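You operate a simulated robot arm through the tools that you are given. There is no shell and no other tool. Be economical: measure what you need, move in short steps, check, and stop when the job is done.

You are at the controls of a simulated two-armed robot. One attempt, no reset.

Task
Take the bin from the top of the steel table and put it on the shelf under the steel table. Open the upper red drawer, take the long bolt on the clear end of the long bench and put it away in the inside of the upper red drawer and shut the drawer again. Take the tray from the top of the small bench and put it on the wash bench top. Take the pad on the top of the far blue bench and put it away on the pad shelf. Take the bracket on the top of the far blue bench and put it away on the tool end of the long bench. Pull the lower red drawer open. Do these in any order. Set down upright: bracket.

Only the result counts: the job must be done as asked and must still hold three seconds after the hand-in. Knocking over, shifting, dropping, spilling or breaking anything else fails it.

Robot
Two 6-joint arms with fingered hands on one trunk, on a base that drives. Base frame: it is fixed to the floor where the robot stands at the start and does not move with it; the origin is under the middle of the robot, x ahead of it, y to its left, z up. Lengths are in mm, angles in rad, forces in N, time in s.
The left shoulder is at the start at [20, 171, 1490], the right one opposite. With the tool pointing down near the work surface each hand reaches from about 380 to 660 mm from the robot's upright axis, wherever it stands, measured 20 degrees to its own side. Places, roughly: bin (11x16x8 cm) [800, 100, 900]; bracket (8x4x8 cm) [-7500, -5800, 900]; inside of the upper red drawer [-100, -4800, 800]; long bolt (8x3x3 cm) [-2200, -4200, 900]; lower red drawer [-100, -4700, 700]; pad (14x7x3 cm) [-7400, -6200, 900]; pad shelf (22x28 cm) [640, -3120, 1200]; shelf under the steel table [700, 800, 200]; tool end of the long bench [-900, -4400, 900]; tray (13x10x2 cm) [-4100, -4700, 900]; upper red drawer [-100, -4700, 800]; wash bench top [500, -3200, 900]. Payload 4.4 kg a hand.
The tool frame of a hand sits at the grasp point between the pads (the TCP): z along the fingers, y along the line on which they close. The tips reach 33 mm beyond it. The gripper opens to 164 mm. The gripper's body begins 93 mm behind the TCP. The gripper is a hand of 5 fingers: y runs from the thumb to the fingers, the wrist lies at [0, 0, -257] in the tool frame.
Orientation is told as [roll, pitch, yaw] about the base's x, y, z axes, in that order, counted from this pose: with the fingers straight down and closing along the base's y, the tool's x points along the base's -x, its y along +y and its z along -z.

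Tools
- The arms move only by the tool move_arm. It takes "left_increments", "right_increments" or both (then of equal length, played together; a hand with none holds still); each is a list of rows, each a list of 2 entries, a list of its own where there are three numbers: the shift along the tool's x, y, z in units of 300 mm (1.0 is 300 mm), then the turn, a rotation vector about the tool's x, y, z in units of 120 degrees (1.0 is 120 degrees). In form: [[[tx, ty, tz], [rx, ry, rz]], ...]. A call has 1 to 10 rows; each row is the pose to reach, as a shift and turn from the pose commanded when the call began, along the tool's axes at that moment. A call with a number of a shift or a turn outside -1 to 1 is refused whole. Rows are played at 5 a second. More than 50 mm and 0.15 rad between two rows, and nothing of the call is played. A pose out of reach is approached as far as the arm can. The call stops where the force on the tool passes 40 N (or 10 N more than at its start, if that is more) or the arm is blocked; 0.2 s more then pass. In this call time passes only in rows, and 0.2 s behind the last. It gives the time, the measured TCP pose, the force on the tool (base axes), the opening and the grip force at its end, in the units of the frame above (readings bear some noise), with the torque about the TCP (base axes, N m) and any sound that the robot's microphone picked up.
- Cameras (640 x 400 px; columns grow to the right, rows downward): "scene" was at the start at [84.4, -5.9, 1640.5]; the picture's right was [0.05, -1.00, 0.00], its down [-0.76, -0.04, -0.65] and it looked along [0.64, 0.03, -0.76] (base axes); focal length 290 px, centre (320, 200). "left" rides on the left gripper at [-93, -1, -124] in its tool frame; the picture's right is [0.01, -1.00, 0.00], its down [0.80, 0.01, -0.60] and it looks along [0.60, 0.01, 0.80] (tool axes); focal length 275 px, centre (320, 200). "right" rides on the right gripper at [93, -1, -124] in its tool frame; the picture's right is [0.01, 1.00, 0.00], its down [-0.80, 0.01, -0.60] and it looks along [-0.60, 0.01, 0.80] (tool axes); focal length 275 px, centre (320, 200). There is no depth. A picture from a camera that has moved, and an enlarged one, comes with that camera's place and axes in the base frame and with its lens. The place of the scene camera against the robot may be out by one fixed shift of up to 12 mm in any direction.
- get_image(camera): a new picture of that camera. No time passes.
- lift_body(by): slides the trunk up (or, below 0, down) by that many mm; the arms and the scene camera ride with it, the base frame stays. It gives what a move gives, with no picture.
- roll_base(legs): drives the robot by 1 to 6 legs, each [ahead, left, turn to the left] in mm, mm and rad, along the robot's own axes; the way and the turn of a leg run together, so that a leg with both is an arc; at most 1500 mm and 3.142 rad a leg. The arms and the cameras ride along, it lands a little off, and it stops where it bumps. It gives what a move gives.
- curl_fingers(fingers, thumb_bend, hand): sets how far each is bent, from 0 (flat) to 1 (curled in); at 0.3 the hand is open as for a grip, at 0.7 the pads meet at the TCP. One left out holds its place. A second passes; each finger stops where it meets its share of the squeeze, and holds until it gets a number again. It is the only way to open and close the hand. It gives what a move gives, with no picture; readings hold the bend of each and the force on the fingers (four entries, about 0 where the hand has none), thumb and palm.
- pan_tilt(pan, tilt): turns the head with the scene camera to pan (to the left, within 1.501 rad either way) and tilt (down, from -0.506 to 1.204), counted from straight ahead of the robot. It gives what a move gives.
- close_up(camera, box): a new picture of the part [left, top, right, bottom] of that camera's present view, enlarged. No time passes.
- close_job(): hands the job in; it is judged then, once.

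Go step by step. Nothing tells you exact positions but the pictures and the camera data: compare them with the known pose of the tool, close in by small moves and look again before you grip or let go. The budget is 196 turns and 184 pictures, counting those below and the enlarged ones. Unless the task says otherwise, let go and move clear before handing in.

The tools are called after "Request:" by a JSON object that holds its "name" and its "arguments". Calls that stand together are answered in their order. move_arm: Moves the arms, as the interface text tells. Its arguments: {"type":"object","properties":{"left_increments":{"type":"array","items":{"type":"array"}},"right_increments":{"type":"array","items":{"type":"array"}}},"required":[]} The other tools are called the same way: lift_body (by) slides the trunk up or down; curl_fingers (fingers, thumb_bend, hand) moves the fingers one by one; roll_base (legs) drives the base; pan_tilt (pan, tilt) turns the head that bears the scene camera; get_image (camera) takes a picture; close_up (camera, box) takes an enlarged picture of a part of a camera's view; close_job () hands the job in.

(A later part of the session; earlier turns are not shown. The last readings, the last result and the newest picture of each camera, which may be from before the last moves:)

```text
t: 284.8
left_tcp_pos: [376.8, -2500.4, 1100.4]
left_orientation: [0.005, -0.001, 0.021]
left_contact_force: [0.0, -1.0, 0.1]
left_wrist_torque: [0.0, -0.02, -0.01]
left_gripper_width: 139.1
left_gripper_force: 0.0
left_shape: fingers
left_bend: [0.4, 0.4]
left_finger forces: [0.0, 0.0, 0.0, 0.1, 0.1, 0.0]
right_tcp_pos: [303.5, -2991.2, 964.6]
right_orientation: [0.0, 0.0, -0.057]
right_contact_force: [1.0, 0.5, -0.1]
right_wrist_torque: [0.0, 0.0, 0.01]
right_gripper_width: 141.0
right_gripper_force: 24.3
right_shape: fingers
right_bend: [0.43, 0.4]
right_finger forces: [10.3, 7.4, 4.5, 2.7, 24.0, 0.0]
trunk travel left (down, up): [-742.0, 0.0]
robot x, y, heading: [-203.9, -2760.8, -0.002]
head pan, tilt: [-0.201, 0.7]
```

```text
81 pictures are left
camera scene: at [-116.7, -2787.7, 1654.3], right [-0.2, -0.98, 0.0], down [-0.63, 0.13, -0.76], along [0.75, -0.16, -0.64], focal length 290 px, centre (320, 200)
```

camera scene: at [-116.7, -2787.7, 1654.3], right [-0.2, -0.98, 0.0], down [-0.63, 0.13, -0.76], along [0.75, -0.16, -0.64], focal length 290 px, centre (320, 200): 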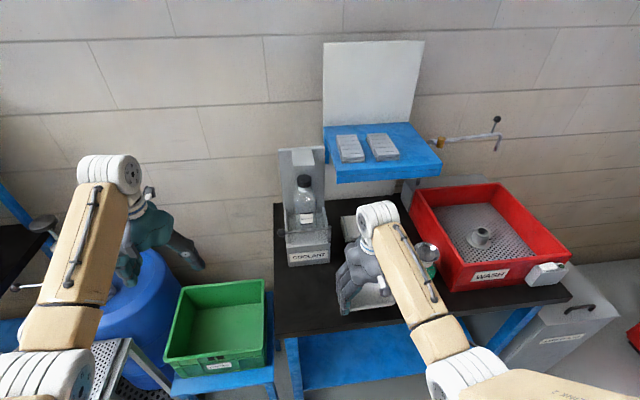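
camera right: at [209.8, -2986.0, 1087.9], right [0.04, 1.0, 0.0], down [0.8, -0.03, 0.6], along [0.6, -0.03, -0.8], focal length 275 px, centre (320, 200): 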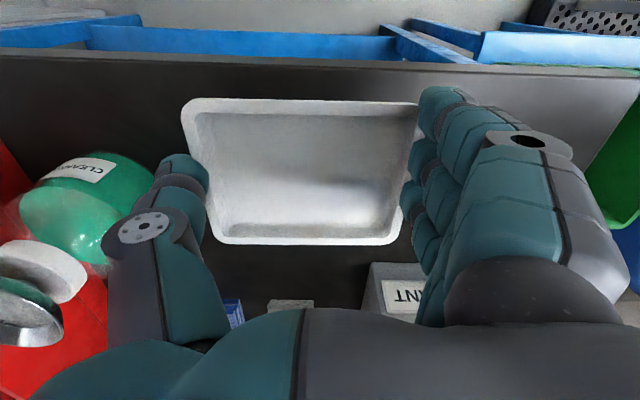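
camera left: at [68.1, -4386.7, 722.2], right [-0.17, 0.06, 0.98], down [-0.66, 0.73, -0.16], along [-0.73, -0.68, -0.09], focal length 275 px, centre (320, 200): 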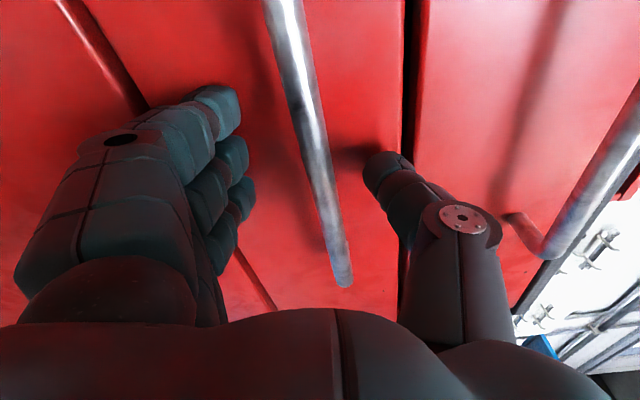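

The bench's front edge is near x 240, so I'll move the tray 45 mm further in and keep lowering slowly.

Request:
{"name": "move_arm", "arguments": {"right_increments": [[[-0.08, 0, 0], [0, 0, 0]], [[-0.16, 0, 0], [0, 0, 0]], [[-0.16, 0, 0.04], [0, 0, 0]], [[-0.16, 0, 0.07], [0, 0, 0]], [[-0.16, 0, 0.09], [0, 0, 0]], [[-0.16, 0, 0.11], [0, 0, 0]], [[-0.16, 0, 0.13], [0, 0, 0]], [[-0.16, 0, 0.15], [0, 0, 0]], [[-0.16, 0, 0.165], [0, 0, 0]], [[-0.16, 0, 0.18], [0, 0, 0]]]}}

Request:
{"name": "get_image", "arguments": {"camera": "right"}}

```text
t: 287.0
left_tcp_pos: [376.5, -2500.3, 1100.7]
left_orientation: [0.003, -0.003, 0.021]
left_contact_force: [0.4, -0.4, -0.3]
left_wrist_torque: [-0.01, -0.03, 0.0]
left_gripper_width: 139.2
left_gripper_force: 0.0
left_shape: fingers
left_bend: [0.4, 0.4]
left_finger forces: [0.0, 0.0, 0.1, 0.0, 0.0, 0.0]
right_tcp_pos: [350.3, -2994.5, 908.9]
right_orientation: [-0.001, 0.0, -0.054]
right_contact_force: [0.4, -0.6, -0.6]
right_wrist_torque: [0.01, 0.04, 0.03]
right_gripper_width: 140.9
right_gripper_force: 25.0
right_shape: fingers
right_bend: [0.43, 0.4]
right_finger forces: [10.4, 7.2, 4.5, 2.8, 24.0, 0.0]
trunk travel left (down, up): [-742.0, 0.0]
robot x, y, heading: [-207.0, -2758.2, -0.005]
head pan, tilt: [-0.201, 0.7]
```

```text
80 pictures are left
camera right: at [256.4, -2988.4, 1032.2], right [0.04, 1.0, 0.0], down [0.8, -0.03, 0.6], along [0.6, -0.03, -0.8], focal length 275 px, centre (320, 200)
```

right: 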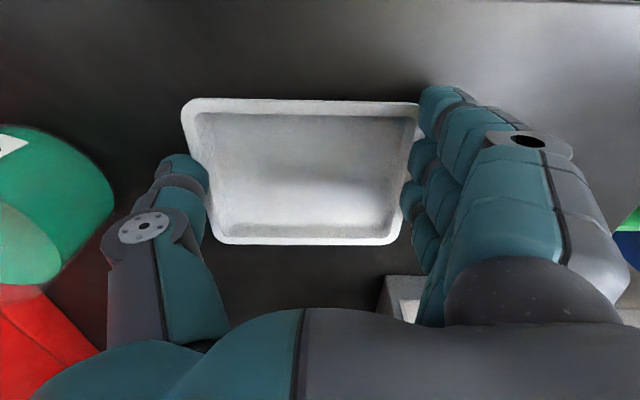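

Still no contact. I'll continue lowering slowly.

Request:
{"name": "move_arm", "arguments": {"right_increments": [[[0, 0, 0.02], [0, 0, 0]], [[0, 0, 0.035], [0, 0, 0]], [[0, 0, 0.05], [0, 0, 0]], [[0, 0, 0.065], [0, 0, 0]], [[0, 0, 0.08], [0, 0, 0]], [[0, 0, 0.095], [0, 0, 0]], [[0, 0, 0.11], [0, 0, 0]], [[0, 0, 0.125], [0, 0, 0]], [[0, 0, 0.14], [0, 0, 0]], [[0, 0, 0.155], [0, 0, 0]]]}}

Request:
{"name": "get_image", "arguments": {"camera": "right"}}

```text
t: 288.0
left_tcp_pos: [375.1, -2499.4, 1101.9]
left_orientation: [0.005, -0.002, 0.022]
left_contact_force: [0.8, -1.3, -0.5]
left_wrist_torque: [0.02, 0.04, -0.01]
left_gripper_width: 139.1
left_gripper_force: 0.0
left_shape: fingers
left_bend: [0.4, 0.4]
left_finger forces: [0.0, 0.1, 0.0, 0.0, 0.1, 0.1]
right_tcp_pos: [352.7, -2992.4, 900.3]
right_orientation: [-0.001, -0.008, -0.055]
right_contact_force: [-8.9, 1.3, 23.4]
right_wrist_torque: [-0.43, 0.48, -0.11]
right_gripper_width: 141.2
right_gripper_force: 24.4
right_shape: fingers
right_bend: [0.44, 0.4]
right_finger forces: [9.2, 6.6, 4.7, 3.2, 25.3, 0.0]
trunk travel left (down, up): [-742.0, 0.0]
robot x, y, heading: [-210.6, -2761.8, -0.008]
head pan, tilt: [-0.201, 0.7]
stopped in row 4 (right hand): the force on the tool passed its limit at 46 N (the readings are from after the stop); the commanded pose is now the measured one
```

```text
79 pictures are left
camera right: at [258.7, -2986.9, 1022.4], right [0.04, 1.0, 0.0], down [0.79, -0.03, 0.61], along [0.61, -0.03, -0.79], focal length 275 px, centre (320, 200)
```

right: 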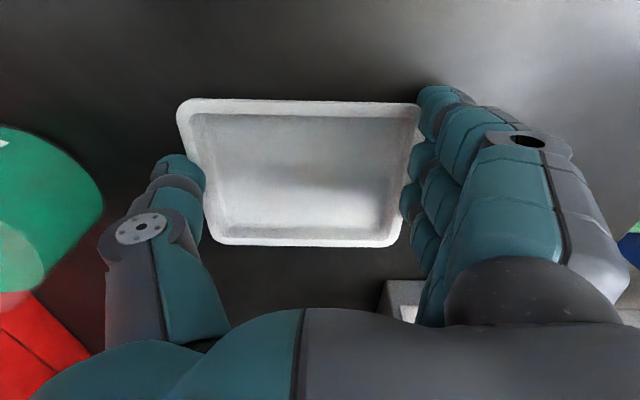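

The tray is on the bench. I'll release and rise.

Request:
{"name": "curl_fingers", "arguments": {"hand": "right", "fingers": 0.28, "thumb_bend": 0.28}}

Request:
{"name": "move_arm", "arguments": {"right_increments": [[[0, 0, -0.15], [0, 0, 0]], [[0, 0, -0.3], [0, 0, 0]], [[0, 0, -0.45], [0, 0, 0]], [[0, 0, -0.55], [0, 0, 0]]]}}

Request:
{"name": "get_image", "arguments": {"camera": "right"}}

```text
t: 289.0
left_tcp_pos: [375.8, -2499.0, 1100.7]
left_orientation: [0.006, 0.001, 0.021]
left_contact_force: [-0.7, -0.5, 1.0]
left_wrist_torque: [0.02, 0.0, 0.0]
left_gripper_width: 139.2
left_gripper_force: 0.1
left_shape: fingers
left_bend: [0.4, 0.4]
left_finger forces: [0.0, 0.0, 0.0, 0.0, 0.0, 0.0]
right_tcp_pos: [351.0, -2992.3, 897.4]
right_orientation: [-0.001, -0.007, -0.055]
right_contact_force: [-0.2, -1.4, 0.6]
right_wrist_torque: [-0.01, 0.0, 0.01]
right_gripper_width: 183.5
right_gripper_force: 0.1
right_shape: fingers
right_bend: [0.28, 0.28]
right_finger forces: [0.1, 0.0, 0.0, 0.0, 0.1, 0.0]
trunk travel left (down, up): [-742.0, 0.0]
robot x, y, heading: [-209.6, -2763.6, -0.004]
head pan, tilt: [-0.201, 0.7]
```

```text
t: 290.0
left_tcp_pos: [376.8, -2499.9, 1100.3]
left_orientation: [0.005, -0.002, 0.021]
left_contact_force: [-0.4, 0.2, -0.2]
left_wrist_torque: [0.0, 0.01, -0.04]
left_gripper_width: 139.3
left_gripper_force: 0.1
left_shape: fingers
left_bend: [0.4, 0.4]
left_finger forces: [0.0, 0.0, 0.0, 0.0, 0.1, 0.1]
right_tcp_pos: [349.5, -2995.3, 1061.7]
right_orientation: [-0.002, -0.006, -0.055]
right_contact_force: [-0.6, 0.5, 0.5]
right_wrist_torque: [0.0, -0.02, -0.06]
right_gripper_width: 183.6
right_gripper_force: 0.1
right_shape: fingers
right_bend: [0.28, 0.28]
right_finger forces: [0.0, 0.0, 0.0, 0.1, 0.0, 0.1]
trunk travel left (down, up): [-742.0, 0.0]
robot x, y, heading: [-209.4, -2763.6, -0.0]
head pan, tilt: [-0.201, 0.7]
```

```text
78 pictures are left
camera right: at [256.0, -2990.4, 1184.8], right [0.04, 1.0, 0.0], down [0.8, -0.03, 0.6], along [0.6, -0.03, -0.8], focal length 275 px, centre (320, 200)
```

right: 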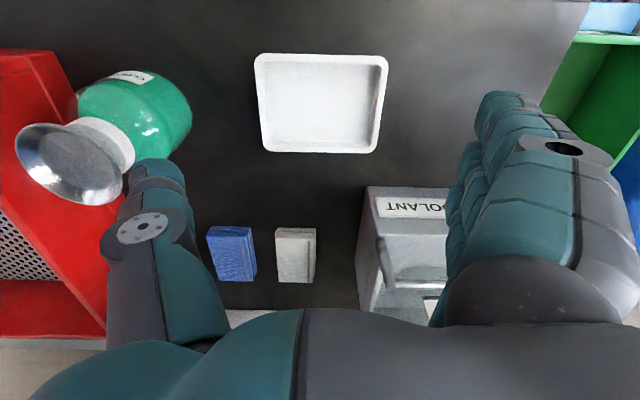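

The tray is on the wash bench. Now for the far blue bench: I'll back away, move to the aisle, and turn to face −x so I can see where I drive.

Request:
{"name": "roll_base", "arguments": {"legs": [[-500, 0, 0], [0, -650, 0], [-300, 0, 0], [0, 0, 3.14]]}}

Request:
{"name": "pan_tilt", "arguments": {"pan": 0.0, "tilt": 0.4}}

Request:
{"name": "get_image", "arguments": {"camera": "scene"}}

```text
t: 305.1
left_tcp_pos: [-1601.2, -3650.5, 1100.7]
left_orientation: [0.007, 0.0, 3.136]
left_contact_force: [-0.1, 0.3, 0.8]
left_wrist_torque: [-0.02, -0.03, 0.03]
left_gripper_width: 138.9
left_gripper_force: 0.0
left_shape: fingers
left_bend: [0.4, 0.4]
left_finger forces: [0.1, 0.0, 0.0, 0.1, 0.0, 0.0]
right_tcp_pos: [-1563.0, -3156.4, 1062.7]
right_orientation: [-0.001, -0.006, 3.062]
right_contact_force: [0.6, 0.0, -0.2]
right_wrist_torque: [0.02, 0.04, 0.04]
right_gripper_width: 183.3
right_gripper_force: 0.1
right_shape: fingers
right_bend: [0.28, 0.28]
right_finger forces: [0.1, 0.0, 0.0, 0.0, 0.0, 0.0]
trunk travel left (down, up): [-742.0, 0.0]
robot x, y, heading: [-1013.9, -3405.2, 3.11]
head pan, tilt: [-0.201, 0.7]
```

```text
t: 305.9
left_tcp_pos: [-1601.6, -3650.8, 1099.6]
left_orientation: [0.005, -0.003, 3.138]
left_contact_force: [0.4, -0.2, -0.5]
left_wrist_torque: [0.0, 0.0, 0.01]
left_gripper_width: 139.3
left_gripper_force: 0.0
left_shape: fingers
left_bend: [0.4, 0.4]
left_finger forces: [0.0, 0.0, 0.1, 0.0, 0.0, 0.0]
right_tcp_pos: [-1563.0, -3156.1, 1061.4]
right_orientation: [-0.001, -0.005, 3.061]
right_contact_force: [-0.3, 0.6, 0.0]
right_wrist_torque: [0.0, 0.02, -0.02]
right_gripper_width: 183.7
right_gripper_force: 0.1
right_shape: fingers
right_bend: [0.28, 0.28]
right_finger forces: [0.0, 0.0, 0.1, 0.0, 0.0, 0.0]
trunk travel left (down, up): [-742.0, 0.0]
robot x, y, heading: [-1010.5, -3406.0, 3.108]
head pan, tilt: [0.0, 0.4]
```

```text
77 pictures are left
camera scene: at [-1117.4, -3411.8, 1681.1], right [0.03, 1.0, 0.0], down [0.39, -0.01, -0.92], along [-0.92, 0.03, -0.39], focal length 290 px, centre (320, 200)
```

scene: 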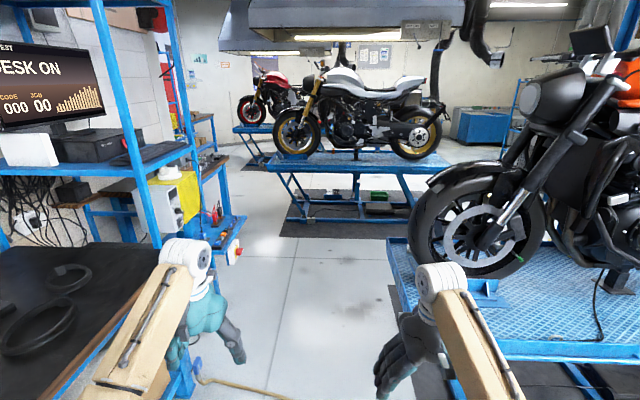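

The aisle ahead is visible: the rack is on the left and lift 1 on the right. I'll drive ahead to about x −2900 and look at the gap between the small bench and lift 2.

Request:
{"name": "roll_base", "arguments": {"legs": [[0, 50, 0.033], [1400, 0, 0], [450, 0, 0]]}}

Request:
{"name": "get_image", "arguments": {"camera": "scene"}}

```text
t: 315.9
left_tcp_pos: [-3478.0, -3744.7, 1099.5]
left_orientation: [0.005, -0.003, -3.104]
left_contact_force: [-0.4, -0.3, -0.8]
left_wrist_torque: [-0.03, -0.02, -0.02]
left_gripper_width: 139.3
left_gripper_force: 0.2
left_shape: fingers
left_bend: [0.4, 0.4]
left_finger forces: [0.0, 0.0, 0.0, 0.0, 0.1, 0.0]
right_tcp_pos: [-3460.9, -3249.9, 1061.5]
right_orientation: [-0.001, -0.005, 3.105]
right_contact_force: [-0.4, 0.0, 0.1]
right_wrist_torque: [0.01, 0.0, 0.0]
right_gripper_width: 183.7
right_gripper_force: 0.1
right_shape: fingers
right_bend: [0.28, 0.28]
right_finger forces: [0.1, 0.1, 0.0, 0.1, 0.0, 0.0]
trunk travel left (down, up): [-742.0, 0.0]
robot x, y, heading: [-2896.6, -3469.7, -3.131]
head pan, tilt: [0.0, 0.4]
```

```text
76 pictures are left
camera scene: at [-3005.1, -3484.5, 1681.1], right [-0.01, 1.0, 0.0], down [0.39, 0.01, -0.92], along [-0.92, -0.01, -0.39], focal length 290 px, centre (320, 200)
```

scene: 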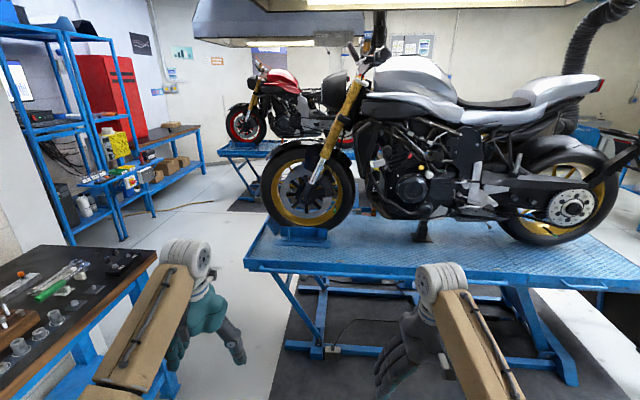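

Lift 2's corner (−4225, −3874) leaves only about 390 mm to the small bench, which is too narrow. I'll go around lift 2's north end instead: turn north between the lifts and look.

Request:
{"name": "roll_base", "arguments": {"legs": [[350, 0, 0], [0, 0, -1.58]]}}

Request:
{"name": "pan_tilt", "arguments": {"pan": 0.3, "tilt": 0.35}}

Request:
{"name": "get_image", "arguments": {"camera": "scene"}}

```text
t: 322.0
left_tcp_pos: [-3484.4, -2889.2, 1100.4]
left_orientation: [0.005, -0.003, 1.573]
left_contact_force: [0.1, -1.2, -0.6]
left_wrist_torque: [0.0, 0.0, 0.01]
left_gripper_width: 139.0
left_gripper_force: 0.0
left_shape: fingers
left_bend: [0.4, 0.4]
left_finger forces: [0.0, 0.0, 0.0, 0.0, 0.1, 0.1]
right_tcp_pos: [-2989.6, -2925.3, 1061.8]
right_orientation: [0.0, -0.004, 1.498]
right_contact_force: [0.8, -0.7, 0.0]
right_wrist_torque: [-0.01, 0.01, -0.01]
right_gripper_width: 183.8
right_gripper_force: 0.0
right_shape: fingers
right_bend: [0.28, 0.28]
right_finger forces: [0.0, 0.0, 0.1, 0.0, 0.1, 0.0]
trunk travel left (down, up): [-742.0, 0.0]
robot x, y, heading: [-3235.8, -3480.0, 1.546]
head pan, tilt: [0.0, 0.4]
```

```text
t: 322.8
left_tcp_pos: [-3485.6, -2890.3, 1100.4]
left_orientation: [0.008, 0.0, 1.572]
left_contact_force: [-0.6, -0.4, 0.0]
left_wrist_torque: [0.0, -0.03, 0.0]
left_gripper_width: 139.3
left_gripper_force: 0.0
left_shape: fingers
left_bend: [0.4, 0.4]
left_finger forces: [0.0, 0.1, 0.0, 0.0, 0.1, 0.1]
right_tcp_pos: [-2989.9, -2924.5, 1061.3]
right_orientation: [-0.003, -0.005, 1.498]
right_contact_force: [-0.4, 0.3, 0.2]
right_wrist_torque: [-0.02, -0.01, -0.03]
right_gripper_width: 184.0
right_gripper_force: 0.0
right_shape: fingers
right_bend: [0.28, 0.28]
right_finger forces: [0.0, 0.0, 0.0, 0.0, 0.0, 0.0]
trunk travel left (down, up): [-742.0, 0.0]
robot x, y, heading: [-3235.9, -3479.9, 1.547]
head pan, tilt: [0.3, 0.351]
```

```text
75 pictures are left
camera scene: at [-3263.6, -3388.8, 1685.7], right [0.96, 0.27, 0.0], down [0.09, -0.33, -0.94], along [-0.26, 0.9, -0.34], focal length 290 px, centre (320, 200)
```

scene: 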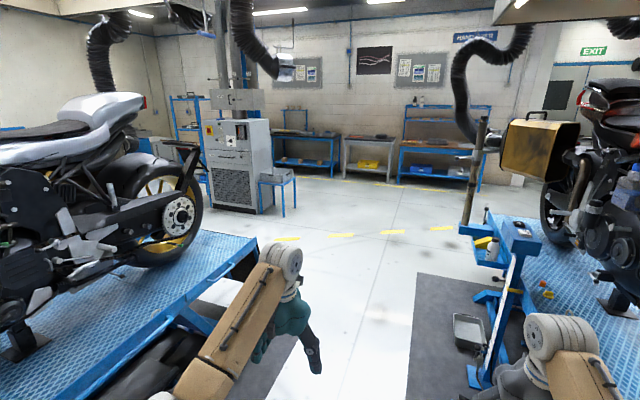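

The lane between the lifts is clear. I'll go north past lift 2's end (y ≈ −1850), then turn west and look.

Request:
{"name": "roll_base", "arguments": {"legs": [[0, 180, 0.024], [1400, 0, 0], [700, 0, 0], [0, 0, 1.57]]}}

Request:
{"name": "pan_tilt", "arguments": {"pan": 0.3, "tilt": 0.35}}

Request:
{"name": "get_image", "arguments": {"camera": "scene"}}

```text
t: 338.4
left_tcp_pos: [-3952.0, -1582.9, 1100.6]
left_orientation: [0.005, -0.004, -3.131]
left_contact_force: [-0.6, 0.4, 0.8]
left_wrist_torque: [0.02, -0.01, -0.02]
left_gripper_width: 139.1
left_gripper_force: 0.2
left_shape: fingers
left_bend: [0.4, 0.4]
left_finger forces: [0.0, 0.0, 0.0, 0.1, 0.0, 0.0]
right_tcp_pos: [-3920.4, -1087.8, 1061.4]
right_orientation: [-0.001, -0.004, 3.079]
right_contact_force: [0.4, 0.8, 0.4]
right_wrist_torque: [0.01, 0.03, 0.01]
right_gripper_width: 183.8
right_gripper_force: 0.0
right_shape: fingers
right_bend: [0.28, 0.28]
right_finger forces: [0.0, 0.0, 0.1, 0.1, 0.0, 0.0]
trunk travel left (down, up): [-742.0, 0.0]
robot x, y, heading: [-3364.4, -1326.1, 3.129]
head pan, tilt: [0.3, 0.351]
```

```text
t: 339.1
left_tcp_pos: [-3953.7, -1582.5, 1099.4]
left_orientation: [0.005, 0.0, -3.13]
left_contact_force: [-0.2, -0.7, -0.5]
left_wrist_torque: [-0.01, -0.02, 0.04]
left_gripper_width: 139.1
left_gripper_force: 0.1
left_shape: fingers
left_bend: [0.4, 0.4]
left_finger forces: [0.0, 0.0, 0.0, 0.0, 0.0, 0.0]
right_tcp_pos: [-3921.7, -1088.3, 1061.8]
right_orientation: [-0.002, -0.004, 3.075]
right_contact_force: [0.6, 0.6, -0.5]
right_wrist_torque: [-0.01, -0.01, -0.01]
right_gripper_width: 183.8
right_gripper_force: 0.1
right_shape: fingers
right_bend: [0.28, 0.28]
right_finger forces: [0.0, 0.1, 0.0, 0.0, 0.0, 0.0]
trunk travel left (down, up): [-742.0, 0.0]
robot x, y, heading: [-3367.4, -1327.0, 3.132]
head pan, tilt: [0.3, 0.351]
```

```text
74 pictures are left
camera scene: at [-3468.3, -1363.7, 1685.7], right [-0.28, 0.96, 0.0], down [0.33, 0.1, -0.94], along [-0.9, -0.27, -0.34], focal length 290 px, centre (320, 200)
```

scene: 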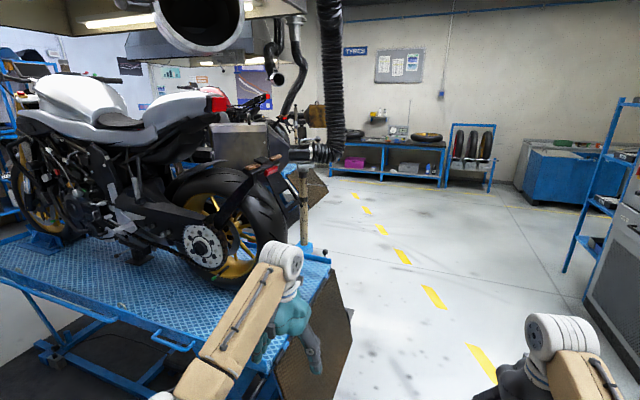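

The way west is open along y ≈ −1130. I'll shift north for margin, drive to about x −5550, and look south.

Request:
{"name": "roll_base", "arguments": {"legs": [[0, -200, 0.01], [1150, 0, 0], [1050, 0, 0]]}}

Request:
{"name": "pan_tilt", "arguments": {"pan": 0.9, "tilt": 0.35}}

Request:
{"name": "get_image", "arguments": {"camera": "scene"}}

```text
t: 351.0
left_tcp_pos: [-6121.9, -1407.3, 1100.2]
left_orientation: [0.006, -0.002, -3.116]
left_contact_force: [0.2, 0.3, 0.1]
left_wrist_torque: [0.03, -0.05, -0.01]
left_gripper_width: 139.1
left_gripper_force: 0.0
left_shape: fingers
left_bend: [0.4, 0.4]
left_finger forces: [0.0, 0.1, 0.0, 0.0, 0.0, 0.0]
right_tcp_pos: [-6099.5, -911.9, 1061.8]
right_orientation: [-0.001, -0.005, 3.093]
right_contact_force: [-0.7, -0.4, -0.3]
right_wrist_torque: [-0.01, -0.01, -0.01]
right_gripper_width: 183.8
right_gripper_force: 0.0
right_shape: fingers
right_bend: [0.28, 0.28]
right_finger forces: [0.0, 0.0, 0.1, 0.1, 0.1, 0.0]
trunk travel left (down, up): [-742.0, 0.0]
robot x, y, heading: [-5539.3, -1143.1, -3.142]
head pan, tilt: [0.3, 0.351]
```

```text
t: 352.0
left_tcp_pos: [-6123.8, -1406.6, 1101.2]
left_orientation: [0.006, -0.002, -3.117]
left_contact_force: [0.2, 0.5, 0.3]
left_wrist_torque: [0.0, 0.02, -0.01]
left_gripper_width: 139.3
left_gripper_force: 0.1
left_shape: fingers
left_bend: [0.4, 0.4]
left_finger forces: [0.0, 0.1, 0.0, 0.0, 0.0, 0.0]
right_tcp_pos: [-6098.5, -912.6, 1061.0]
right_orientation: [-0.001, -0.005, 3.09]
right_contact_force: [-0.4, 1.5, 0.1]
right_wrist_torque: [-0.01, 0.03, -0.03]
right_gripper_width: 183.8
right_gripper_force: 0.1
right_shape: fingers
right_bend: [0.28, 0.28]
right_finger forces: [0.0, 0.0, 0.1, 0.0, 0.0, 0.0]
trunk travel left (down, up): [-742.0, 0.0]
robot x, y, heading: [-5539.9, -1147.7, -3.141]
head pan, tilt: [0.901, 0.351]
```

```text
73 pictures are left
camera scene: at [-5611.6, -1227.3, 1685.7], right [-0.78, 0.62, 0.0], down [0.21, 0.27, -0.94], along [-0.58, -0.74, -0.34], focal length 290 px, centre (320, 200)
```

scene: 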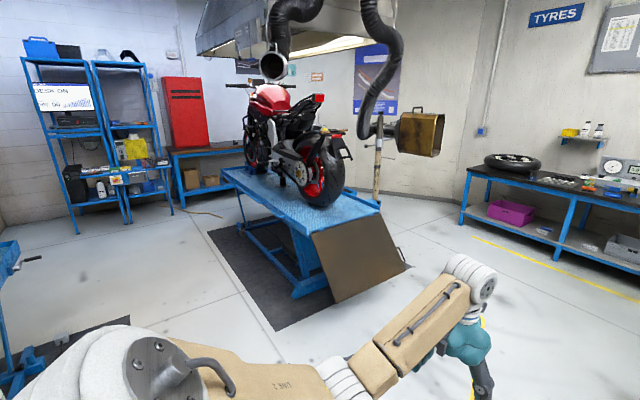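

The far blue bench is beyond lift 3, beside the red cabinet; the lane at x ≈ −5800 is clear. I'll turn south and drive down it.

Request:
{"name": "roll_base", "arguments": {"legs": [[250, 0, 0], [0, 0, 1.57], [1400, 0, 0], [1300, 0, 0]]}}

Request:
{"name": "pan_tilt", "arguments": {"pan": -0.5, "tilt": 0.35}}

Request:
{"name": "get_image", "arguments": {"camera": "scene"}}

```text
t: 370.4
left_tcp_pos: [-5585.6, -4452.3, 1099.9]
left_orientation: [0.005, -0.002, -1.576]
left_contact_force: [0.4, 0.3, 0.8]
left_wrist_torque: [-0.01, 0.0, 0.0]
left_gripper_width: 139.2
left_gripper_force: 0.2
left_shape: fingers
left_bend: [0.4, 0.4]
left_finger forces: [0.1, 0.0, 0.0, 0.1, 0.0, 0.1]
right_tcp_pos: [-6079.7, -4414.0, 1061.4]
right_orientation: [0.0, -0.006, -1.651]
right_contact_force: [0.2, 0.3, -0.6]
right_wrist_torque: [-0.02, -0.02, 0.0]
right_gripper_width: 183.5
right_gripper_force: 0.0
right_shape: fingers
right_bend: [0.28, 0.28]
right_finger forces: [0.0, 0.0, 0.0, 0.0, 0.0, 0.0]
trunk travel left (down, up): [-742.0, 0.0]
robot x, y, heading: [-5832.0, -3862.0, -1.602]
head pan, tilt: [0.901, 0.351]
```

```text
t: 372.0
left_tcp_pos: [-5584.7, -4451.8, 1100.2]
left_orientation: [0.004, -0.003, -1.573]
left_contact_force: [-0.2, -0.3, 0.1]
left_wrist_torque: [-0.03, 0.0, -0.03]
left_gripper_width: 139.3
left_gripper_force: 0.1
left_shape: fingers
left_bend: [0.4, 0.4]
left_finger forces: [0.1, 0.1, 0.0, 0.1, 0.0, 0.1]
right_tcp_pos: [-6079.6, -4415.0, 1061.4]
right_orientation: [-0.001, -0.006, -1.651]
right_contact_force: [-0.6, 0.2, 0.3]
right_wrist_torque: [0.0, -0.01, 0.01]
right_gripper_width: 183.8
right_gripper_force: 0.2
right_shape: fingers
right_bend: [0.28, 0.28]
right_finger forces: [0.1, 0.1, 0.0, 0.0, 0.1, 0.0]
trunk travel left (down, up): [-742.0, 0.0]
robot x, y, heading: [-5831.3, -3862.7, -1.602]
head pan, tilt: [-0.499, 0.351]
```

```text
72 pictures are left
camera scene: at [-5882.1, -3963.3, 1685.7], right [-0.86, 0.5, 0.0], down [0.17, 0.3, -0.94], along [-0.47, -0.81, -0.34], focal length 290 px, centre (320, 200)
```

scene: 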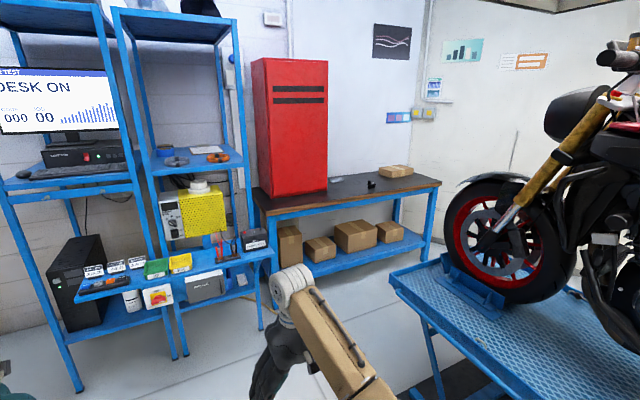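

I see the bench with the pad near (−7400, −6200) and the dark bracket near (−7530, −5880). I'll steer between the rack and lift 3's corner (−6833, −4883).

Request:
{"name": "roll_base", "arguments": {"legs": [[1000, -400, 0.03], [310, -150, 0]]}}

Request:
{"name": "pan_tilt", "arguments": {"pan": -0.6, "tilt": 0.55}}

Request:
{"name": "get_image", "arguments": {"camera": "scene"}}

```text
t: 378.8
left_tcp_pos: [-6047.7, -5629.9, 1098.1]
left_orientation: [0.018, 0.03, -1.512]
left_contact_force: [5.2, 8.9, -1.4]
left_wrist_torque: [-0.13, 0.21, 0.91]
left_gripper_width: 140.6
left_gripper_force: 4.7
left_shape: fingers
left_bend: [0.4, 0.4]
left_finger forces: [8.6, 0.1, 0.0, 0.1, 0.1, 0.0]
right_tcp_pos: [-6548.9, -5618.7, 1061.4]
right_orientation: [-0.001, -0.006, -1.61]
right_contact_force: [-1.3, -0.1, -0.9]
right_wrist_torque: [0.01, -0.08, -0.01]
right_gripper_width: 184.2
right_gripper_force: 0.2
right_shape: fingers
right_bend: [0.28, 0.28]
right_finger forces: [0.0, 0.0, 0.0, 0.0, 0.0, 0.0]
trunk travel left (down, up): [-742.0, 0.0]
robot x, y, heading: [-6321.8, -5058.3, -1.56]
head pan, tilt: [-0.499, 0.351]
stopped in leg 2: the force on the tool passed its limit at 91 N (the readings are from after the stop); the commanded pose is now the measured one
```

```text
t: 379.5
left_tcp_pos: [-6050.4, -5627.6, 1098.5]
left_orientation: [0.012, 0.027, -1.519]
left_contact_force: [2.0, 12.9, -0.8]
left_wrist_torque: [-0.28, 0.11, 1.01]
left_gripper_width: 139.9
left_gripper_force: 6.3
left_shape: fingers
left_bend: [0.4, 0.4]
left_finger forces: [13.1, 0.1, 0.0, 0.1, 0.1, 0.0]
right_tcp_pos: [-6546.9, -5617.4, 1062.8]
right_orientation: [-0.001, -0.007, -1.611]
right_contact_force: [1.1, -0.6, 0.7]
right_wrist_torque: [0.01, 0.01, 0.01]
right_gripper_width: 184.3
right_gripper_force: 0.1
right_shape: fingers
right_bend: [0.28, 0.28]
right_finger forces: [0.0, 0.0, 0.0, 0.0, 0.0, 0.0]
trunk travel left (down, up): [-742.0, 0.0]
robot x, y, heading: [-6319.8, -5058.7, -1.556]
head pan, tilt: [-0.6, 0.55]
```

```text
71 pictures are left
camera scene: at [-6373.5, -5149.8, 1667.6], right [-0.83, 0.56, 0.0], down [0.29, 0.43, -0.85], along [-0.48, -0.71, -0.52], focal length 290 px, centre (320, 200)
```

scene: 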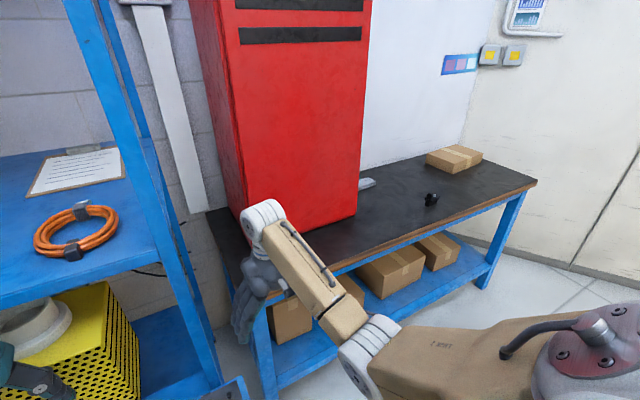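

The left hand touched the rack post. I'll back off at once, then face west to pass with the hands ahead, keeping the right hand tucked inward.

Request:
{"name": "roll_base", "arguments": {"legs": [[-170, 0, 0], [0, 320, 0]]}}

Request:
{"name": "curl_fingers", "arguments": {"hand": "right", "fingers": 0.5, "thumb_bend": 0.5}}

Request:
{"name": "move_arm", "arguments": {"right_increments": [[[0, 0.11, 0], [0, 0, -0.012]], [[0, 0.22, 0], [0, 0, -0.024]], [[0, 0.33, 0], [0, 0, -0.024]]]}}

Request:
{"name": "get_image", "arguments": {"camera": "scene"}}

```text
t: 382.7
left_tcp_pos: [-5725.7, -5457.7, 1098.9]
left_orientation: [0.013, 0.028, -1.516]
left_contact_force: [1.2, 0.0, -0.3]
left_wrist_torque: [0.0, 0.01, -0.01]
left_gripper_width: 139.6
left_gripper_force: 0.1
left_shape: fingers
left_bend: [0.4, 0.4]
left_finger forces: [0.0, 0.0, 0.0, 0.1, 0.0, 0.0]
right_tcp_pos: [-6223.9, -5445.9, 1060.7]
right_orientation: [-0.002, -0.005, -1.609]
right_contact_force: [0.7, 0.1, -0.1]
right_wrist_torque: [0.0, 0.01, 0.0]
right_gripper_width: 183.8
right_gripper_force: 0.1
right_shape: fingers
right_bend: [0.28, 0.28]
right_finger forces: [0.0, 0.0, 0.0, 0.1, 0.0, 0.0]
trunk travel left (down, up): [-742.0, 0.0]
robot x, y, heading: [-5996.3, -4886.9, -1.557]
head pan, tilt: [-0.6, 0.55]
```

```text
t: 383.7
left_tcp_pos: [-5726.2, -5457.8, 1099.2]
left_orientation: [0.011, 0.025, -1.516]
left_contact_force: [0.6, 0.4, 0.7]
left_wrist_torque: [0.0, -0.01, -0.03]
left_gripper_width: 139.9
left_gripper_force: 0.1
left_shape: fingers
left_bend: [0.4, 0.4]
left_finger forces: [0.0, 0.0, 0.1, 0.0, 0.0, 0.0]
right_tcp_pos: [-6223.4, -5446.5, 1062.9]
right_orientation: [0.0, -0.006, -1.61]
right_contact_force: [-0.1, 0.3, -0.1]
right_wrist_torque: [-0.01, 0.01, -0.03]
right_gripper_width: 100.6
right_gripper_force: 0.0
right_shape: fingers
right_bend: [0.5, 0.5]
right_finger forces: [0.0, 0.0, 0.0, 0.1, 0.0, 0.1]
trunk travel left (down, up): [-742.0, 0.0]
robot x, y, heading: [-5998.3, -4886.5, -1.554]
head pan, tilt: [-0.6, 0.55]
```

```text
t: 384.5
left_tcp_pos: [-5725.6, -5457.8, 1098.6]
left_orientation: [0.011, 0.027, -1.516]
left_contact_force: [-0.3, -0.4, -0.1]
left_wrist_torque: [0.0, 0.02, -0.01]
left_gripper_width: 140.0
left_gripper_force: 0.0
left_shape: fingers
left_bend: [0.4, 0.4]
left_finger forces: [0.0, 0.1, 0.0, 0.0, 0.0, 0.1]
right_tcp_pos: [-6122.9, -5450.3, 1060.3]
right_orientation: [-0.001, -0.005, -1.558]
right_contact_force: [-0.2, 0.3, -0.1]
right_wrist_torque: [-0.01, 0.02, 0.0]
right_gripper_width: 100.3
right_gripper_force: 0.1
right_shape: fingers
right_bend: [0.5, 0.5]
right_finger forces: [0.0, 0.0, 0.0, 0.0, 0.1, 0.0]
trunk travel left (down, up): [-742.0, 0.0]
robot x, y, heading: [-5996.1, -4885.9, -1.557]
head pan, tilt: [-0.6, 0.55]
```

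```text
70 pictures are left
camera scene: at [-6049.9, -4980.1, 1667.5], right [-0.83, 0.56, 0.0], down [0.29, 0.43, -0.85], along [-0.47, -0.71, -0.52], focal length 290 px, centre (320, 200)
```

scene: 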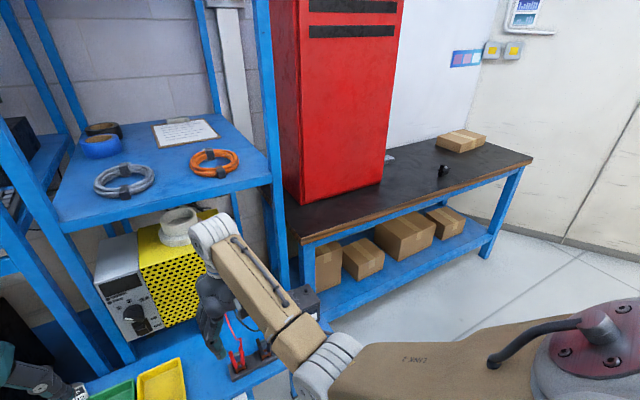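

The rack is intact and the bench is at z≈920, with the bracket near (−7475, −5838). I'll turn west and drive through the gap.

Request:
{"name": "roll_base", "arguments": {"legs": [[0, 0, -1.58], [0, 270, 0], [700, 0, 0]]}}

Request:
{"name": "pan_tilt", "arguments": {"pan": 0.0, "tilt": 0.6}}

Request:
{"name": "get_image", "arguments": {"camera": "scene"}}

```text
t: 393.6
left_tcp_pos: [-7252.4, -5469.2, 1098.4]
left_orientation: [0.013, 0.028, -3.044]
left_contact_force: [0.7, 0.0, -0.1]
left_wrist_torque: [0.02, 0.0, 0.03]
left_gripper_width: 139.5
left_gripper_force: 0.1
left_shape: fingers
left_bend: [0.4, 0.4]
left_finger forces: [0.1, 0.0, 0.1, 0.0, 0.0, 0.0]
right_tcp_pos: [-7261.1, -5069.8, 1059.7]
right_orientation: [0.0, -0.006, -3.088]
right_contact_force: [0.0, -0.1, 0.4]
right_wrist_torque: [0.0, 0.0, -0.03]
right_gripper_width: 100.6
right_gripper_force: 0.0
right_shape: fingers
right_bend: [0.5, 0.5]
right_finger forces: [0.0, 0.0, 0.0, 0.0, 0.1, 0.0]
trunk travel left (down, up): [-742.0, 0.0]
robot x, y, heading: [-6693.1, -5171.8, -3.088]
head pan, tilt: [-0.6, 0.55]
```

```text
t: 394.6
left_tcp_pos: [-7252.3, -5468.0, 1099.1]
left_orientation: [0.014, 0.027, -3.046]
left_contact_force: [0.1, -0.1, -0.9]
left_wrist_torque: [0.0, -0.01, -0.05]
left_gripper_width: 139.7
left_gripper_force: 0.0
left_shape: fingers
left_bend: [0.4, 0.4]
left_finger forces: [0.0, 0.0, 0.1, 0.0, 0.0, 0.0]
right_tcp_pos: [-7261.2, -5070.1, 1061.7]
right_orientation: [0.0, -0.005, -3.089]
right_contact_force: [0.2, 0.0, 0.3]
right_wrist_torque: [0.01, -0.01, -0.01]
right_gripper_width: 100.6
right_gripper_force: 0.0
right_shape: fingers
right_bend: [0.5, 0.5]
right_finger forces: [0.0, 0.0, 0.1, 0.0, 0.0, 0.0]
trunk travel left (down, up): [-742.0, 0.0]
robot x, y, heading: [-6694.4, -5171.2, -3.09]
head pan, tilt: [0.0, 0.6]
```

```text
69 pictures are left
camera scene: at [-6794.0, -5187.3, 1662.9], right [-0.05, 1.0, 0.0], down [0.56, 0.03, -0.82], along [-0.82, -0.04, -0.57], focal length 290 px, centre (320, 200)
```

scene: 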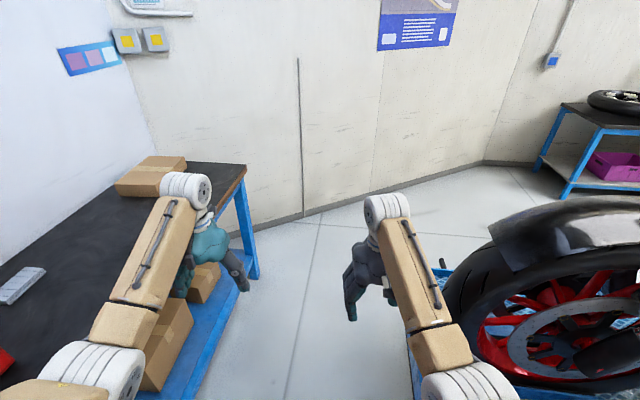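

I'm past the rack, with the wheel close on the right. I'll move left 100, ahead 700, then turn south to face the bench.

Request:
{"name": "roll_base", "arguments": {"legs": [[0, 90, -0.05], [700, 0, 0], [0, 0, 1.57]]}}

Request:
{"name": "pan_tilt", "arguments": {"pan": 0.0, "tilt": 0.7}}

Request:
{"name": "get_image", "arguments": {"camera": "scene"}}

```text
t: 402.8
left_tcp_pos: [-7127.3, -5840.5, 1097.8]
left_orientation: [0.013, 0.026, -1.56]
left_contact_force: [0.5, -0.8, -0.3]
left_wrist_torque: [0.02, -0.01, -0.03]
left_gripper_width: 139.7
left_gripper_force: 0.1
left_shape: fingers
left_bend: [0.4, 0.4]
left_finger forces: [0.0, 0.0, 0.0, 0.0, 0.0, 0.0]
right_tcp_pos: [-7526.3, -5816.0, 1061.3]
right_orientation: [0.001, -0.006, -1.604]
right_contact_force: [0.5, 0.2, 0.5]
right_wrist_torque: [-0.03, 0.0, 0.02]
right_gripper_width: 100.3
right_gripper_force: 0.1
right_shape: fingers
right_bend: [0.5, 0.5]
right_finger forces: [0.0, 0.1, 0.1, 0.1, 0.1, 0.0]
trunk travel left (down, up): [-742.0, 0.0]
robot x, y, heading: [-7378.1, -5258.1, -1.601]
head pan, tilt: [0.0, 0.6]
```

```text
t: 403.5
left_tcp_pos: [-7129.1, -5840.4, 1099.1]
left_orientation: [0.014, 0.026, -1.56]
left_contact_force: [0.2, 0.3, 0.3]
left_wrist_torque: [0.0, 0.02, -0.03]
left_gripper_width: 139.6
left_gripper_force: 0.0
left_shape: fingers
left_bend: [0.4, 0.4]
left_finger forces: [0.0, 0.1, 0.0, 0.1, 0.0, 0.0]
right_tcp_pos: [-7525.9, -5816.3, 1060.4]
right_orientation: [0.001, -0.004, -1.601]
right_contact_force: [-0.2, -0.6, 0.7]
right_wrist_torque: [-0.02, -0.02, 0.03]
right_gripper_width: 100.2
right_gripper_force: 0.1
right_shape: fingers
right_bend: [0.5, 0.5]
right_finger forces: [0.0, 0.0, 0.0, 0.0, 0.1, 0.0]
trunk travel left (down, up): [-742.0, 0.0]
robot x, y, heading: [-7378.5, -5256.5, -1.601]
head pan, tilt: [0.0, 0.7]
```

```text
68 pictures are left
camera scene: at [-7382.1, -5361.9, 1654.3], right [-1.0, 0.03, 0.0], down [0.02, 0.64, -0.76], along [-0.02, -0.76, -0.64], focal length 290 px, centre (320, 200)
```

scene: 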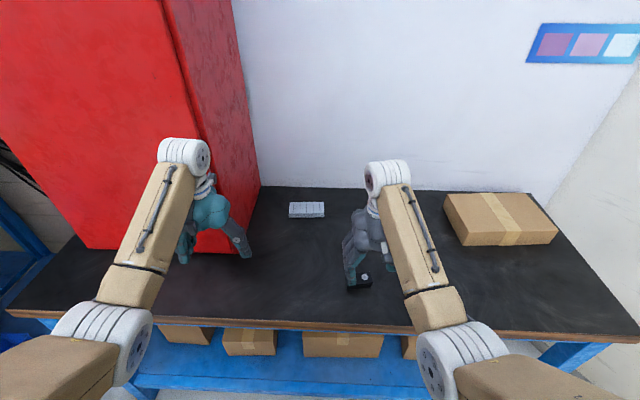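

Both targets are in view: the pad near (−7354, −6159) with its long side along x, and the bracket directly below the right hand. I'll check it with the right camera.

Request:
{"name": "get_image", "arguments": {"camera": "right"}}

Request:
{"name": "close_up", "arguments": {"camera": "scene", "box": [320, 240, 400, 300]}}

```text
67 pictures are left
camera right: at [-7524.7, -5721.7, 1183.8], right [1.0, -0.02, 0.0], down [-0.02, -0.8, 0.6], along [-0.01, -0.6, -0.8], focal length 275 px, centre (320, 200)
```

right: 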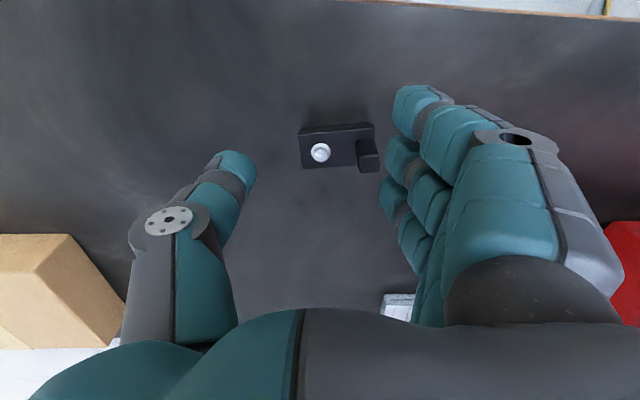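

```text
6.67 times, centred on (360, 270) of scene
camera zoom: at [-7382.1, -5361.9, 1654.3], right [-1.0, 0.03, 0.0], down [0.02, 0.64, -0.76], along [-0.02, -0.76, -0.64], focal length 1933 px, centre (53, -267)
```

zoom: 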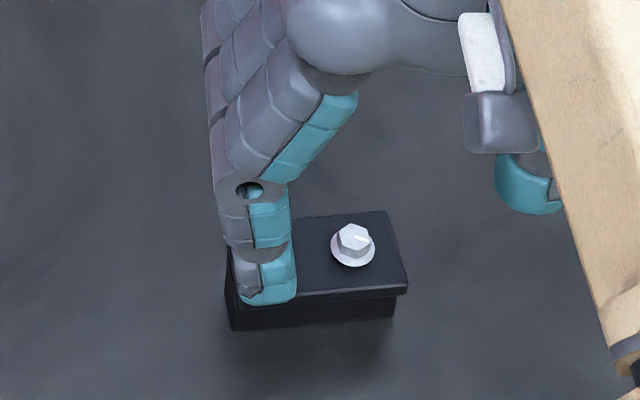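

I need an unobstructed view of the bracket. I'll raise the right hand, swing it outward, and take a close-up.

Request:
{"name": "move_arm", "arguments": {"right_increments": [[[0.0, 0, -0.1], [0, 0, 0]], [[0, -0.15, -0.15], [0, 0, 0]], [[0, -0.3, -0.15], [0, 0, 0]], [[0, -0.45, -0.15], [0, 0, 0]]]}}

Request:
{"name": "close_up", "arguments": {"camera": "scene", "box": [310, 230, 410, 310]}}

Request:
{"name": "get_image", "arguments": {"camera": "right"}}

```text
t: 404.5
left_tcp_pos: [-7129.8, -5840.5, 1099.8]
left_orientation: [0.015, 0.026, -1.559]
left_contact_force: [-0.6, -0.7, 0.1]
left_wrist_torque: [0.02, -0.08, 0.03]
left_gripper_width: 139.6
left_gripper_force: 0.1
left_shape: fingers
left_bend: [0.4, 0.4]
left_finger forces: [0.0, 0.1, 0.0, 0.0, 0.0, 0.1]
right_tcp_pos: [-7666.9, -5823.2, 1094.2]
right_orientation: [0.004, -0.009, -1.601]
right_contact_force: [-0.9, 0.9, 0.2]
right_wrist_torque: [-0.01, -0.02, 0.01]
right_gripper_width: 100.4
right_gripper_force: 0.0
right_shape: fingers
right_bend: [0.5, 0.5]
right_finger forces: [0.0, 0.0, 0.0, 0.1, 0.1, 0.0]
right hand out of reach, approached as far as the arm can: row 1, 2, 3, 4
trunk travel left (down, up): [-742.0, 0.0]
robot x, y, heading: [-7376.2, -5254.1, -1.597]
head pan, tilt: [0.0, 0.7]
```

```text
5.00 times, centred on (360, 270) of scene
camera zoom: at [-7384.8, -5361.4, 1654.3], right [-1.0, 0.03, 0.0], down [0.02, 0.64, -0.76], along [-0.02, -0.76, -0.64], focal length 1450 px, centre (120, -150)
```

zoom: 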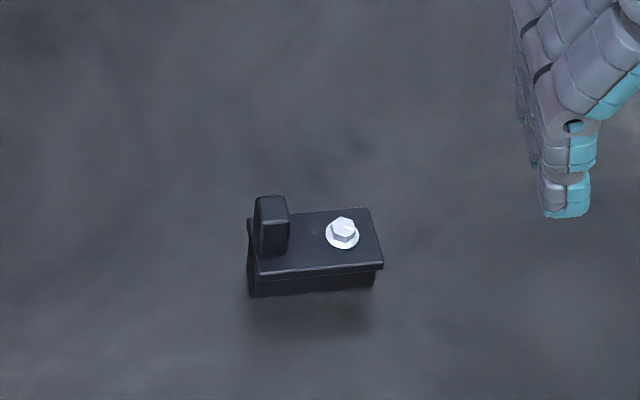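

```text
64 pictures are left
camera right: at [-7665.5, -5728.5, 1216.7], right [1.0, -0.02, 0.0], down [-0.02, -0.8, 0.61], along [-0.01, -0.61, -0.8], focal length 275 px, centre (320, 200)
```

right: 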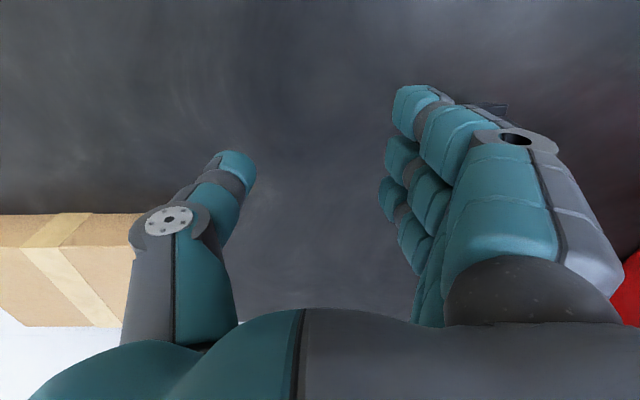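

The bracket is a block about 80 × 40 with a short post at its +x end, centre near (−7509, −5840). I'll bring the right hand over it with the fingers open and look.

Request:
{"name": "curl_fingers", "arguments": {"hand": "right", "fingers": 0.38, "thumb_bend": 0.38}}

Request:
{"name": "move_arm", "arguments": {"right_increments": [[[0, 0.13, 0], [0, 0, 0]], [[-0.02, 0.26, 0], [0, 0, 0]], [[-0.03, 0.39, 0], [0, 0, 0]], [[-0.04, 0.527, 0], [0, 0, 0]]]}}

Request:
{"name": "get_image", "arguments": {"camera": "right"}}

```text
t: 405.5
left_tcp_pos: [-7128.1, -5839.8, 1098.2]
left_orientation: [0.013, 0.026, -1.56]
left_contact_force: [-0.1, 0.1, 0.7]
left_wrist_torque: [0.02, -0.02, 0.01]
left_gripper_width: 139.8
left_gripper_force: 0.1
left_shape: fingers
left_bend: [0.4, 0.4]
left_finger forces: [0.1, 0.0, 0.1, 0.0, 0.1, 0.0]
right_tcp_pos: [-7665.0, -5822.8, 1095.1]
right_orientation: [0.001, -0.008, -1.602]
right_contact_force: [0.0, -0.2, -0.5]
right_wrist_torque: [0.0, 0.0, -0.01]
right_gripper_width: 147.1
right_gripper_force: 0.1
right_shape: fingers
right_bend: [0.38, 0.38]
right_finger forces: [0.0, 0.0, 0.0, 0.1, 0.0, 0.0]
trunk travel left (down, up): [-742.0, 0.0]
robot x, y, heading: [-7374.8, -5257.0, -1.607]
head pan, tilt: [0.0, 0.7]
```

```text
t: 406.5
left_tcp_pos: [-7127.7, -5840.0, 1098.0]
left_orientation: [0.012, 0.028, -1.559]
left_contact_force: [0.6, 0.3, 1.0]
left_wrist_torque: [0.03, 0.04, -0.01]
left_gripper_width: 139.8
left_gripper_force: 0.0
left_shape: fingers
left_bend: [0.4, 0.4]
left_finger forces: [0.0, 0.0, 0.1, 0.0, 0.1, 0.0]
right_tcp_pos: [-7503.6, -5839.8, 1093.7]
right_orientation: [-0.003, -0.008, -1.605]
right_contact_force: [0.2, 1.0, 0.2]
right_wrist_torque: [-0.02, 0.05, 0.02]
right_gripper_width: 147.0
right_gripper_force: 0.1
right_shape: fingers
right_bend: [0.38, 0.38]
right_finger forces: [0.0, 0.0, 0.1, 0.1, 0.0, 0.1]
right hand out of reach, approached as far as the arm can: row 1
trunk travel left (down, up): [-742.0, 0.0]
robot x, y, heading: [-7376.7, -5258.3, -1.605]
head pan, tilt: [0.0, 0.7]
```

```text
63 pictures are left
camera right: at [-7500.5, -5746.3, 1216.8], right [1.0, -0.02, 0.0], down [-0.01, -0.8, 0.6], along [-0.01, -0.6, -0.8], focal length 275 px, centre (320, 200)
```

right: 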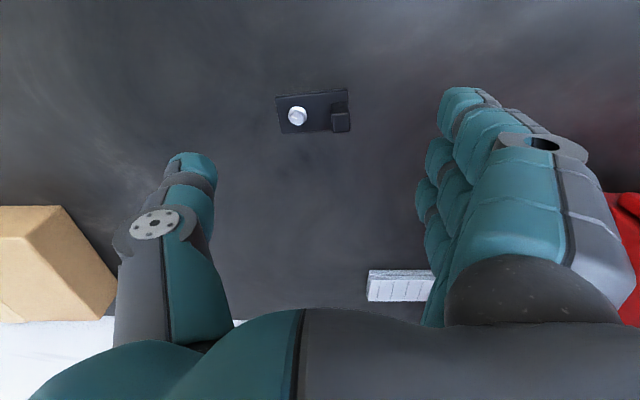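

The bracket is centred, and I'll align the yaw slightly (+0.1) and descend around it.

Request:
{"name": "move_arm", "arguments": {"right_increments": [[[0, -0.008, 0.1], [0, 0, -0.024]], [[0, -0.017, 0.2], [0, 0, -0.048]], [[0, -0.017, 0.3], [0, 0, -0.048]], [[0, -0.017, 0.38], [0, 0, -0.048]], [[0, -0.017, 0.42], [0, 0, -0.048]]]}}

Request:
{"name": "get_image", "arguments": {"camera": "right"}}

```text
t: 407.7
left_tcp_pos: [-7129.0, -5840.6, 1098.9]
left_orientation: [0.014, 0.028, -1.561]
left_contact_force: [-0.3, -1.1, -0.6]
left_wrist_torque: [0.01, 0.01, 0.01]
left_gripper_width: 139.8
left_gripper_force: 0.1
left_shape: fingers
left_bend: [0.4, 0.4]
left_finger forces: [0.0, 0.0, 0.0, 0.1, 0.0, 0.1]
right_tcp_pos: [-7511.0, -5840.7, 966.6]
right_orientation: [0.0, -0.004, -1.501]
right_contact_force: [-0.3, -0.8, 0.0]
right_wrist_torque: [0.02, -0.03, -0.01]
right_gripper_width: 147.2
right_gripper_force: 0.1
right_shape: fingers
right_bend: [0.38, 0.38]
right_finger forces: [0.1, 0.1, 0.0, 0.0, 0.0, 0.0]
trunk travel left (down, up): [-742.0, 0.0]
robot x, y, heading: [-7374.8, -5255.9, -1.605]
head pan, tilt: [0.0, 0.7]
```

```text
62 pictures are left
camera right: at [-7518.8, -5746.2, 1089.3], right [1.0, 0.08, 0.0], down [0.07, -0.79, 0.6], along [0.05, -0.6, -0.8], focal length 275 px, centre (320, 200)
```

right: 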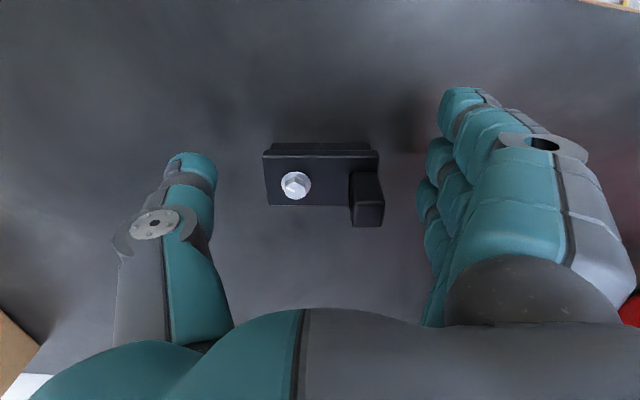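

Well aligned. I'll lower 7 mm and close.

Request:
{"name": "move_arm", "arguments": {"right_increments": [[[0, 0, 0.012], [0, 0, 0]], [[0, 0, 0.024], [0, 0, 0]]]}}

Request:
{"name": "curl_fingers", "arguments": {"hand": "right", "fingers": 0.7, "thumb_bend": 0.7}}

Request:
{"name": "get_image", "arguments": {"camera": "right"}}

```text
t: 408.3
left_tcp_pos: [-7130.0, -5840.1, 1098.3]
left_orientation: [0.015, 0.027, -1.56]
left_contact_force: [-0.9, -0.6, -0.1]
left_wrist_torque: [-0.01, 0.0, 0.01]
left_gripper_width: 140.0
left_gripper_force: 0.0
left_shape: fingers
left_bend: [0.4, 0.4]
left_finger forces: [0.0, 0.0, 0.0, 0.0, 0.0, 0.0]
right_tcp_pos: [-7510.4, -5841.5, 958.7]
right_orientation: [-0.001, -0.006, -1.504]
right_contact_force: [0.0, 0.4, 1.0]
right_wrist_torque: [0.0, -0.02, 0.0]
right_gripper_width: 147.3
right_gripper_force: 0.1
right_shape: fingers
right_bend: [0.38, 0.38]
right_finger forces: [0.1, 0.0, 0.0, 0.1, 0.0, 0.0]
trunk travel left (down, up): [-742.0, 0.0]
robot x, y, heading: [-7378.3, -5257.0, -1.604]
head pan, tilt: [0.0, 0.7]
```

```text
t: 409.3
left_tcp_pos: [-7129.6, -5839.8, 1098.0]
left_orientation: [0.013, 0.027, -1.559]
left_contact_force: [-0.3, 0.8, -0.4]
left_wrist_torque: [0.01, 0.01, 0.03]
left_gripper_width: 139.8
left_gripper_force: 0.1
left_shape: fingers
left_bend: [0.4, 0.4]
left_finger forces: [0.0, 0.0, 0.0, 0.1, 0.0, 0.1]
right_tcp_pos: [-7511.3, -5840.4, 959.7]
right_orientation: [-0.002, -0.005, -1.503]
right_contact_force: [-0.2, 0.4, -1.4]
right_wrist_torque: [-0.01, -0.01, 0.02]
right_gripper_width: 87.9
right_gripper_force: 25.8
right_shape: fingers
right_bend: [0.56, 0.54]
right_finger forces: [0.0, 11.2, 13.9, 0.0, 25.3, 0.1]
trunk travel left (down, up): [-742.0, 0.0]
robot x, y, heading: [-7372.7, -5256.1, -1.601]
head pan, tilt: [0.0, 0.7]
```

```text
61 pictures are left
camera right: at [-7518.9, -5747.0, 1082.2], right [1.0, 0.08, 0.0], down [0.07, -0.79, 0.6], along [0.05, -0.6, -0.8], focal length 275 px, centre (320, 200)
```

right: 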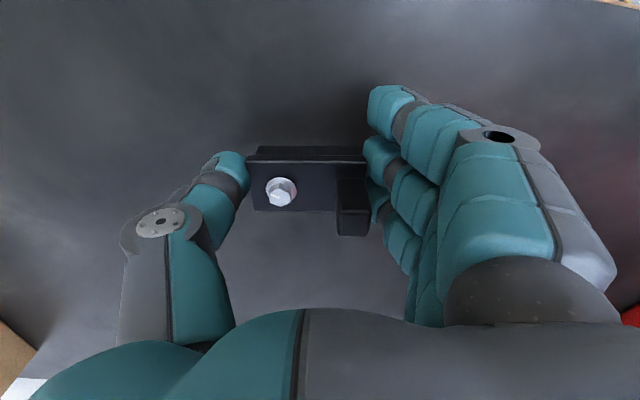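

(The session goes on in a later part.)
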